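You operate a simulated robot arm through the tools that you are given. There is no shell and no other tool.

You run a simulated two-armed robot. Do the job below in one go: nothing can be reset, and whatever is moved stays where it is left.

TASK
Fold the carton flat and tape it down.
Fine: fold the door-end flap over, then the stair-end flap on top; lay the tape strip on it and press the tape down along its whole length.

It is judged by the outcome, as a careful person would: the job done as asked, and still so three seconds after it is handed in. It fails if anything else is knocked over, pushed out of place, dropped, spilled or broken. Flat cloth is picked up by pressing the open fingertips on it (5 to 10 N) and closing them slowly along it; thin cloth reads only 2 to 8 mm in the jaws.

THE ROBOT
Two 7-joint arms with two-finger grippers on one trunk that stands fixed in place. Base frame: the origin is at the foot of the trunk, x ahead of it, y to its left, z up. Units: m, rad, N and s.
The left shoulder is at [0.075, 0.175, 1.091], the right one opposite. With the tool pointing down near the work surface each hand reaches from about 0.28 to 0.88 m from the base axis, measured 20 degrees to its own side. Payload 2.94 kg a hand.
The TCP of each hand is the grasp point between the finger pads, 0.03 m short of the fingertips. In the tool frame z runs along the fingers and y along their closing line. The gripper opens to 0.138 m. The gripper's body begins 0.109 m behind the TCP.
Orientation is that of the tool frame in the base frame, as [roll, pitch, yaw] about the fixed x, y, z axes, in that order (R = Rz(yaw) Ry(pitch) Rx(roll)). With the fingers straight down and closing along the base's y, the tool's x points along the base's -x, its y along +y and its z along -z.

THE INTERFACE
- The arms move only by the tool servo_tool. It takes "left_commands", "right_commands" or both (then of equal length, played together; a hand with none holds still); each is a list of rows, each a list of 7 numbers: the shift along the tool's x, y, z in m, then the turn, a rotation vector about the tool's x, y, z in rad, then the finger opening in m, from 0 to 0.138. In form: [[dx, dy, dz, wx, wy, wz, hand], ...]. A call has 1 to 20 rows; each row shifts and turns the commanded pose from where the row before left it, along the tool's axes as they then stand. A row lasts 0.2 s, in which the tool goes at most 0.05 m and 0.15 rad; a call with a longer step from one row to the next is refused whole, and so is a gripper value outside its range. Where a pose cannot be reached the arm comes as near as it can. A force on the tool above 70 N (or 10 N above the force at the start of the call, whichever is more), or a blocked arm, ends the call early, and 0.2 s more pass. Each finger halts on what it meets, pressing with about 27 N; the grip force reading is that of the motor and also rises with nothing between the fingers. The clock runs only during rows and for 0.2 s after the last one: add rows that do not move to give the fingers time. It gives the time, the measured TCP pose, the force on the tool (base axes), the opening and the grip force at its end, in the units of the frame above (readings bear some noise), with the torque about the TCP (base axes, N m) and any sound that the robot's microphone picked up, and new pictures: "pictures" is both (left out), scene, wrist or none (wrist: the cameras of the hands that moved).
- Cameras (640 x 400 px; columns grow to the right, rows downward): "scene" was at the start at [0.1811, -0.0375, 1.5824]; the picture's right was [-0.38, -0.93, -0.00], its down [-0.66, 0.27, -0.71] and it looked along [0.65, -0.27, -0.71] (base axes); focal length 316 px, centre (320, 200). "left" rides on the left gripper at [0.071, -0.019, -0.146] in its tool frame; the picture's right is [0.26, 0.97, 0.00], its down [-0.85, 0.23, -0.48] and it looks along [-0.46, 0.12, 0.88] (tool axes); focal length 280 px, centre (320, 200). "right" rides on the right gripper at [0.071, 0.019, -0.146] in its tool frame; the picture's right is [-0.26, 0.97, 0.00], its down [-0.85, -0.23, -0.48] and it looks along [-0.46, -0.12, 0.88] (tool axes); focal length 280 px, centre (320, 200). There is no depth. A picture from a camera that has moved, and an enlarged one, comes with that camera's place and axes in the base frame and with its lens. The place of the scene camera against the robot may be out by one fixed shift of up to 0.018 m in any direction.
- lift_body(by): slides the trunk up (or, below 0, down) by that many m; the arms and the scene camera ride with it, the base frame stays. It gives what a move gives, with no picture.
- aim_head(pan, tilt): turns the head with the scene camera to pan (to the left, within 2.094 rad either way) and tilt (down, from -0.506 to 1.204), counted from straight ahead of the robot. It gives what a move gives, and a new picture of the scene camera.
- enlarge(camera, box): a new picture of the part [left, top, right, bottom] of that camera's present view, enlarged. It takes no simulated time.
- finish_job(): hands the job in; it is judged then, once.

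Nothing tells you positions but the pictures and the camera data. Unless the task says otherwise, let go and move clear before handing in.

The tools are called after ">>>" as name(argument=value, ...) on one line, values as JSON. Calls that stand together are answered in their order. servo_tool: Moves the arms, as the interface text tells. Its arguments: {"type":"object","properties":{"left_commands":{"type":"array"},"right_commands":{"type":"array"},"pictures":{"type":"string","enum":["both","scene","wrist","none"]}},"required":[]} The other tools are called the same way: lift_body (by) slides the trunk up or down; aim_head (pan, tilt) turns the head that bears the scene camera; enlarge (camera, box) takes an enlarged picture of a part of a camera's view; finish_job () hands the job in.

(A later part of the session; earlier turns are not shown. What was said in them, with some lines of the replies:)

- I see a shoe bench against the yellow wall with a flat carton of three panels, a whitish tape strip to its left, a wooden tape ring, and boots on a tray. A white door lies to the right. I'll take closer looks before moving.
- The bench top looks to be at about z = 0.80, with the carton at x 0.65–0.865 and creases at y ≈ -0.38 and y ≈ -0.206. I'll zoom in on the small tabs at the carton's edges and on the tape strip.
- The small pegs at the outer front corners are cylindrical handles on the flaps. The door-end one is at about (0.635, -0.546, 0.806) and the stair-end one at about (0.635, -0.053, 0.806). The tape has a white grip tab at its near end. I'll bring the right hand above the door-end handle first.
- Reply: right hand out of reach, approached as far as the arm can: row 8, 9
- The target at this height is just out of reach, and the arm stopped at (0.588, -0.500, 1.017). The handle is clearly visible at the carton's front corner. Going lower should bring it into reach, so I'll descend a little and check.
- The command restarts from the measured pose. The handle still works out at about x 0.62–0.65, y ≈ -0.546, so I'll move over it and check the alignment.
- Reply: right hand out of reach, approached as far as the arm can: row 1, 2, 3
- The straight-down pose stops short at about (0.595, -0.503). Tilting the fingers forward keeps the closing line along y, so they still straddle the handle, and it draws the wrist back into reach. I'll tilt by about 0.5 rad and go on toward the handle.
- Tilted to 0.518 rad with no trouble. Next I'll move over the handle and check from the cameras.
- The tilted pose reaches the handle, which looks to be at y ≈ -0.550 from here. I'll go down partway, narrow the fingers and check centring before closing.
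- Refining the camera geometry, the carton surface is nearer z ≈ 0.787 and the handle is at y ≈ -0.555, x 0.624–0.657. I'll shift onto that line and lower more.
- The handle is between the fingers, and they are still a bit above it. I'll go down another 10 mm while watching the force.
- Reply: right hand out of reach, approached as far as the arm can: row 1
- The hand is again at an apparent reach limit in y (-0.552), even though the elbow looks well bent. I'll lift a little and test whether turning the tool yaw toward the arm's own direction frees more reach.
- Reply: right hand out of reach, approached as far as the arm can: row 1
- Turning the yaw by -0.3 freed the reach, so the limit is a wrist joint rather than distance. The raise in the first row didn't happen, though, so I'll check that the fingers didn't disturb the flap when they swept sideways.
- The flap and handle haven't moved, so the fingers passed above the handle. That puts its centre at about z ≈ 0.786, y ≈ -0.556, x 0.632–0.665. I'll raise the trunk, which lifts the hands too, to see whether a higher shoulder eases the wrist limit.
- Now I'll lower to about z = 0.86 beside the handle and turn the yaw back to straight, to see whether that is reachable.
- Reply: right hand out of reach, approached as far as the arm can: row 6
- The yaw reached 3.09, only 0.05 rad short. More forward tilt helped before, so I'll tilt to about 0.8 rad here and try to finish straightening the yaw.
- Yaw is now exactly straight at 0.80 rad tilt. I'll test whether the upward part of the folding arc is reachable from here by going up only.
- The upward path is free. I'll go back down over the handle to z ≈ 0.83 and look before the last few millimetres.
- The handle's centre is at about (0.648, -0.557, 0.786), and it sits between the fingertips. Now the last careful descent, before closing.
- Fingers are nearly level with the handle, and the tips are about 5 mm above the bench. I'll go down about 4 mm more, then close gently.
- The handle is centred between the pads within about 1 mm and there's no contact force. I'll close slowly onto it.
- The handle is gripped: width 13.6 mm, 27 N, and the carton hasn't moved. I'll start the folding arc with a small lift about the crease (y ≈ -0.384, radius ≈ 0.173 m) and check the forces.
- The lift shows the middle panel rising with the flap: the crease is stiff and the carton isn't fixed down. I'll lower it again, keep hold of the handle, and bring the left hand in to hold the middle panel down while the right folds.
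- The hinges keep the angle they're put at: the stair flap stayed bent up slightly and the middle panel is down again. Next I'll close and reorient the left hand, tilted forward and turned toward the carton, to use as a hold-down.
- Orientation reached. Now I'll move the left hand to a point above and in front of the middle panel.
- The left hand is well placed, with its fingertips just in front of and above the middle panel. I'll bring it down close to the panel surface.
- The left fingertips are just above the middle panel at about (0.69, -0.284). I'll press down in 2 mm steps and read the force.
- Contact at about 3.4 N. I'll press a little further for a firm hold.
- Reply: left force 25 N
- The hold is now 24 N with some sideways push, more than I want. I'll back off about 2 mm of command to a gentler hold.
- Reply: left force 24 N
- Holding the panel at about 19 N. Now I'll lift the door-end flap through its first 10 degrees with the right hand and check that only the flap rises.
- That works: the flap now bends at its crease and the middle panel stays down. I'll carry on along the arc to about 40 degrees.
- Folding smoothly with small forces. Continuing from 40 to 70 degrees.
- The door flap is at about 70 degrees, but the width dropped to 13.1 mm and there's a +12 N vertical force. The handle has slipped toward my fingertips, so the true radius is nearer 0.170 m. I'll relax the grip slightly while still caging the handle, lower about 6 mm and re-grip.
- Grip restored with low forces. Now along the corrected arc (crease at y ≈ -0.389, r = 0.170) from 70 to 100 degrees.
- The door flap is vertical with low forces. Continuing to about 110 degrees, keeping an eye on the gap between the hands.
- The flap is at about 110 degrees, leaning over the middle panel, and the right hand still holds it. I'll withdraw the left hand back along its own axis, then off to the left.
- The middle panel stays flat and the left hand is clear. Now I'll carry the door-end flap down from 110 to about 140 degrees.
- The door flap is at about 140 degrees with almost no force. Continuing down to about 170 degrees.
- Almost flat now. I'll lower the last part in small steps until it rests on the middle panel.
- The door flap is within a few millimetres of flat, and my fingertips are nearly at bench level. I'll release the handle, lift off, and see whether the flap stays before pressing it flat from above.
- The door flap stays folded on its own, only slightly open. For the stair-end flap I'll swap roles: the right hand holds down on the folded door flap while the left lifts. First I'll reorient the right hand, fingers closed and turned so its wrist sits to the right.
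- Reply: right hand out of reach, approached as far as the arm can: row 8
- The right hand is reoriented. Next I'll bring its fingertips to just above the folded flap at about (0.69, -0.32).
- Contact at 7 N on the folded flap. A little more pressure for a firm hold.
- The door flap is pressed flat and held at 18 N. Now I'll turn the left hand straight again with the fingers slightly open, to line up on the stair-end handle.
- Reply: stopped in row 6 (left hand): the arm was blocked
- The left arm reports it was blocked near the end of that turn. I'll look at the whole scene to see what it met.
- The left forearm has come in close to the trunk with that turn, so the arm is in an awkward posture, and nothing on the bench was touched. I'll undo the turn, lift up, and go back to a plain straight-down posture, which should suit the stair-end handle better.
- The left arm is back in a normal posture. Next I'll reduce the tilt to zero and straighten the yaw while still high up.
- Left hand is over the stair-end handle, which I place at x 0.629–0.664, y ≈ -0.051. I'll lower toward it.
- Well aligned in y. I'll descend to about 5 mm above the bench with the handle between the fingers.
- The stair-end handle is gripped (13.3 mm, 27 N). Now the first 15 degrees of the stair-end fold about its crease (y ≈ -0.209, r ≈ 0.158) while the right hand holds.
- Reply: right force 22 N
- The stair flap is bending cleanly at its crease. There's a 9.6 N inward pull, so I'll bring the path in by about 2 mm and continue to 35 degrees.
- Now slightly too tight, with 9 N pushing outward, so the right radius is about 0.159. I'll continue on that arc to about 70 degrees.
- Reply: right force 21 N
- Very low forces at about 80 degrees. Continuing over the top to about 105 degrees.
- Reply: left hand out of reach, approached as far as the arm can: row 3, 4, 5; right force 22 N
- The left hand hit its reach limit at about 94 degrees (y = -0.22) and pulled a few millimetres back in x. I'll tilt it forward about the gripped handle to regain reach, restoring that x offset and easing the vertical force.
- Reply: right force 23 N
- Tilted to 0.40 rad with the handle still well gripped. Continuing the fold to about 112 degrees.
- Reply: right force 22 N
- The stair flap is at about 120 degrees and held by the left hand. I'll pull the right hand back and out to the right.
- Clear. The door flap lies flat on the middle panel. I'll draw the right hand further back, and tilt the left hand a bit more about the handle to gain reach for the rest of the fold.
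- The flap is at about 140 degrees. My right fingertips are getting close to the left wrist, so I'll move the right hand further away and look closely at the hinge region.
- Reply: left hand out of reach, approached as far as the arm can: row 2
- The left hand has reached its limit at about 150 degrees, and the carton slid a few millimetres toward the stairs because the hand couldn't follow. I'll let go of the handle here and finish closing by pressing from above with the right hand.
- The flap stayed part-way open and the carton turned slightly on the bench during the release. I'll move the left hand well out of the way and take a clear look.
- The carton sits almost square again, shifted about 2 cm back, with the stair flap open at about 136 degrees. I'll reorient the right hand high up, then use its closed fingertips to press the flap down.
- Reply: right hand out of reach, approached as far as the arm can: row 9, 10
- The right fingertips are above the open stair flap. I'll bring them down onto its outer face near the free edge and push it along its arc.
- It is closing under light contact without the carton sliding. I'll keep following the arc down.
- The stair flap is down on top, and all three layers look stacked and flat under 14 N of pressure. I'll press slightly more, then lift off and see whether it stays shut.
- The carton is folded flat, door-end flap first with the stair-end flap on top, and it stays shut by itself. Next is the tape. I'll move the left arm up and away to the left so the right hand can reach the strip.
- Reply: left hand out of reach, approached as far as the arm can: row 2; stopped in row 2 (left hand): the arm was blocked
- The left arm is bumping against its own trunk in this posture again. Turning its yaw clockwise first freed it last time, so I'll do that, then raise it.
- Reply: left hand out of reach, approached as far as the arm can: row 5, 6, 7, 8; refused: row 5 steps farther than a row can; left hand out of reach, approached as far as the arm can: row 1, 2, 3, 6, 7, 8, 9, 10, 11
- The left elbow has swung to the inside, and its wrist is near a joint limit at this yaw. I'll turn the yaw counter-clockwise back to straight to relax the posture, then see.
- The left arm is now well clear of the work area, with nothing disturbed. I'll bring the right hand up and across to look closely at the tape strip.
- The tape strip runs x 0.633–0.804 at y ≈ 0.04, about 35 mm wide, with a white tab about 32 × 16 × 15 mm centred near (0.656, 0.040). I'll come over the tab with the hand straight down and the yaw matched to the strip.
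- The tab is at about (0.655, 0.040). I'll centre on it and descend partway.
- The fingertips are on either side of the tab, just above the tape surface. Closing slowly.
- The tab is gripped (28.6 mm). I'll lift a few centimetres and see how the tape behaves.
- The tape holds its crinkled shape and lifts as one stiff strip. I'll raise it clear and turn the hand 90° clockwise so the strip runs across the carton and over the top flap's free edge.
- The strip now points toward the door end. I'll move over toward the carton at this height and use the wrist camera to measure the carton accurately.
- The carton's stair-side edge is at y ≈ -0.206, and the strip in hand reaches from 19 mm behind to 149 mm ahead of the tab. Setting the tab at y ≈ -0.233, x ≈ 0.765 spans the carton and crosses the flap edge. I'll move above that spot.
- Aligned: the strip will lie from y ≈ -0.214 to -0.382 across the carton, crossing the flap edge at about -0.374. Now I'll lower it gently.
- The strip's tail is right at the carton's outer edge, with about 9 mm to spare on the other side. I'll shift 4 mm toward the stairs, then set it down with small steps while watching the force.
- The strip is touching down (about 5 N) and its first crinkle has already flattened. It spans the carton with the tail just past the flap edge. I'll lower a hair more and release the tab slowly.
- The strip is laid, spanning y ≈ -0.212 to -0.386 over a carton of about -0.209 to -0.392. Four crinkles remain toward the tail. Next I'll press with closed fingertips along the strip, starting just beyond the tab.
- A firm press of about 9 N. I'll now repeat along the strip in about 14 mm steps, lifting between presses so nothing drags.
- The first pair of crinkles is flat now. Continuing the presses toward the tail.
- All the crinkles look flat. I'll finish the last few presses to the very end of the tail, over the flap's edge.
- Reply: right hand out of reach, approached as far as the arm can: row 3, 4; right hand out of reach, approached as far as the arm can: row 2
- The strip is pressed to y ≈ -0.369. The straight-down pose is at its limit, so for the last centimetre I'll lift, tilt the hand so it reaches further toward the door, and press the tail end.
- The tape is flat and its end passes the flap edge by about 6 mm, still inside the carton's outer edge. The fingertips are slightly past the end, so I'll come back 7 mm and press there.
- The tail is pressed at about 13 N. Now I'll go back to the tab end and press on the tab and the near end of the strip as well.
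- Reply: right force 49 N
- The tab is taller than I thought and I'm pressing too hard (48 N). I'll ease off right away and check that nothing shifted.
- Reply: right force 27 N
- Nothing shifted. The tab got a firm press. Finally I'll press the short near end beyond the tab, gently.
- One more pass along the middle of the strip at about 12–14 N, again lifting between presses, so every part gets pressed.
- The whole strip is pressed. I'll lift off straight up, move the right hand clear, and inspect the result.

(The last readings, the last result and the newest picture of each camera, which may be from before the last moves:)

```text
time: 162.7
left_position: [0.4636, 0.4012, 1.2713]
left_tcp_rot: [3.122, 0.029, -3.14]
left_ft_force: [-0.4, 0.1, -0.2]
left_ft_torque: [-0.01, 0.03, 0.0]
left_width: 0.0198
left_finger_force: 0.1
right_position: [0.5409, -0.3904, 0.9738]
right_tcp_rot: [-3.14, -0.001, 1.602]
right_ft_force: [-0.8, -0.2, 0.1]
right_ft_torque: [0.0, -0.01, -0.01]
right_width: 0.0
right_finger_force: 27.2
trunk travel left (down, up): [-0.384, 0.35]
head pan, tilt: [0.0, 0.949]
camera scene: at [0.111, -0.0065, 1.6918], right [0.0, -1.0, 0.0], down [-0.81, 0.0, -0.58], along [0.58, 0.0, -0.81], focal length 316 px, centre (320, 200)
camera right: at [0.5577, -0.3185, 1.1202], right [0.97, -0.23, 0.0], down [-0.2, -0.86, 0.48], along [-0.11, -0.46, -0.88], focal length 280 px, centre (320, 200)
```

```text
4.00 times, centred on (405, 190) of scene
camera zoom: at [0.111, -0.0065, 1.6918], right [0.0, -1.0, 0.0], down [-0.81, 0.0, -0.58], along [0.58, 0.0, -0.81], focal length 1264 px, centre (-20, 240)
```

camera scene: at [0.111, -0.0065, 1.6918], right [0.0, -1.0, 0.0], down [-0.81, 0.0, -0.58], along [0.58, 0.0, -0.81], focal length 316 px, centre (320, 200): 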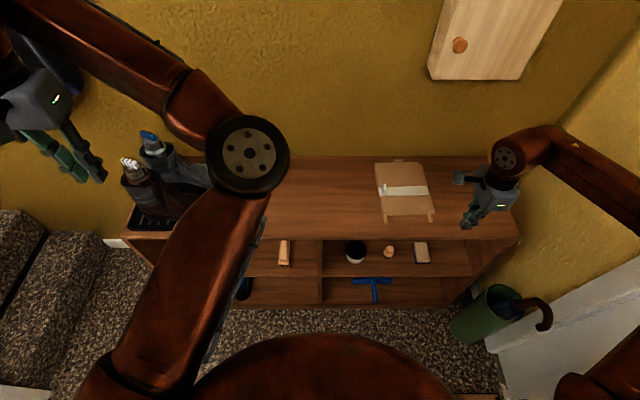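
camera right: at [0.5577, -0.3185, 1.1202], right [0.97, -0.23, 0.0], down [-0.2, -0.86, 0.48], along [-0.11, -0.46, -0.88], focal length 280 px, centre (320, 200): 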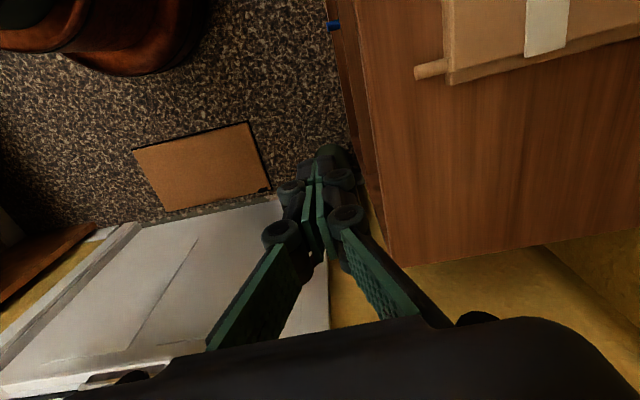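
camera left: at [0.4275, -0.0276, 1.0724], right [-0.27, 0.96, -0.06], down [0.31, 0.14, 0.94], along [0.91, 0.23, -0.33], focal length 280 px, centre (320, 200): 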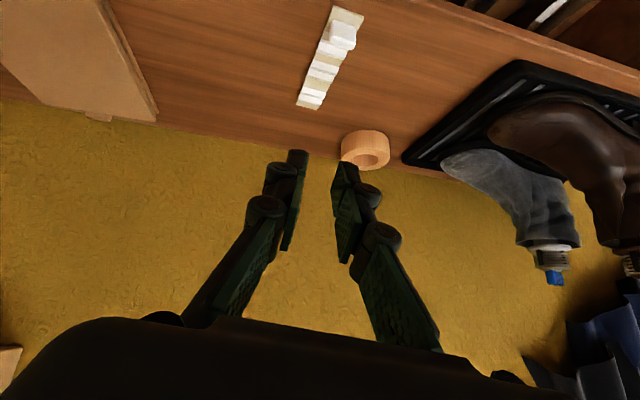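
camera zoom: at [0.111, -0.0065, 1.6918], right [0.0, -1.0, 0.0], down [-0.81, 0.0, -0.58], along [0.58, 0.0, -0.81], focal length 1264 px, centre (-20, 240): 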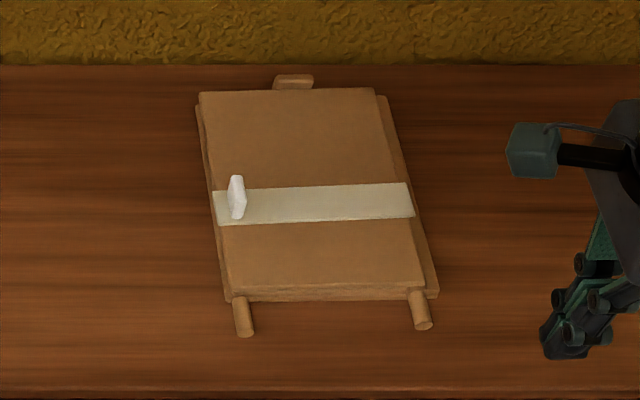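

The carton is flat, with the door-end flap inside, the stair-end flap on top, and the tape lying flat across from edge to edge. I'll check the rest of the bench for anything disturbed before handing in.

>>> aim_head(pan=0.25, tilt=0.85)

>>> enlarge(camera="right", box=[380, 0, 640, 160])

```text
time: 163.5
left_position: [0.4628, 0.4015, 1.2736]
left_tcp_rot: [3.12, 0.027, -3.141]
left_ft_force: [-0.2, -0.1, 1.2]
left_ft_torque: [0.03, 0.01, -0.01]
left_width: 0.0199
left_finger_force: 0.0
right_position: [0.5409, -0.3902, 0.9733]
right_tcp_rot: [3.141, -0.001, 1.601]
right_ft_force: [0.0, -0.2, -0.4]
right_ft_torque: [-0.02, 0.0, 0.0]
right_width: 0.0
right_finger_force: 27.0
trunk travel left (down, up): [-0.384, 0.35]
head pan, tilt: [0.25, 0.85]
camera scene: at [0.1129, 0.0124, 1.6995], right [0.25, -0.97, 0.0], down [-0.73, -0.18, -0.66], along [0.64, 0.16, -0.75], focal length 316 px, centre (320, 200)
```

scene: 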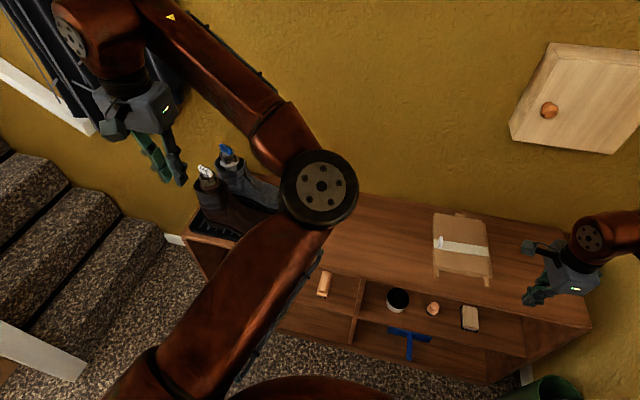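

```text
2.46 times, centred on (510, 80) of right
camera zoom: at [0.5572, -0.3189, 1.1206], right [0.97, -0.23, 0.0], down [-0.2, -0.86, 0.48], along [-0.11, -0.46, -0.88], focal length 690 px, centre (-148, 495)
```

zoom: 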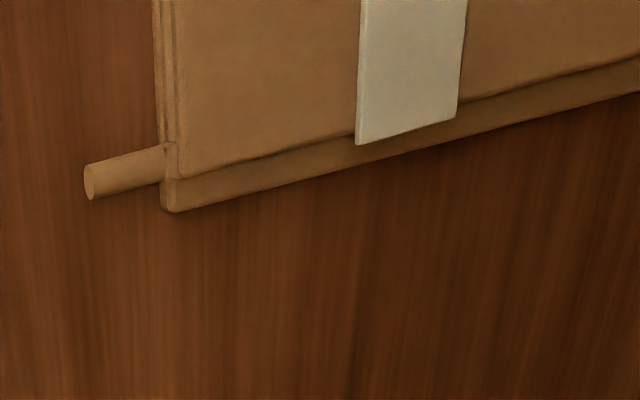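

The tape lies flat across the folded carton and over the top flap's free edge. The boots, the tape ring and the items on the shelves are all where they were. Both hands have let go and are clear, so I'm handing the job in.

>>> finish_job()

```text
The job is handed in.
```

The carton is folded flat and taped, and I've handed the job in. The door-end flap is underneath and the stair-end flap on top. I haven't seen the judge's verdict.

- **Tape:** the strip lies across the carton from the stair side to the door side, over the top flap's free edge. I pressed it in steps along its whole length, mostly at 8–19 N, and the crinkles I could see are gone.
- **Carton position:** the carton slid about 2 cm toward the wall while the stair-end flap was being folded. It still sits almost square on the bench.
- **One hard press:** I pressed the tape's white tab at about 48 N by mistake, because it was taller than I had judged. Nothing shifted.
- **Tape ends:** the strip is about as long as the carton is wide, so its ends are within a couple of millimetres of the carton's edges.

Nothing else on the bench or shelves looked moved. The wooden tape ring was hidden behind the left arm in my last picture, but it was in place in the earlier ones. Both hands have let go and are clear.
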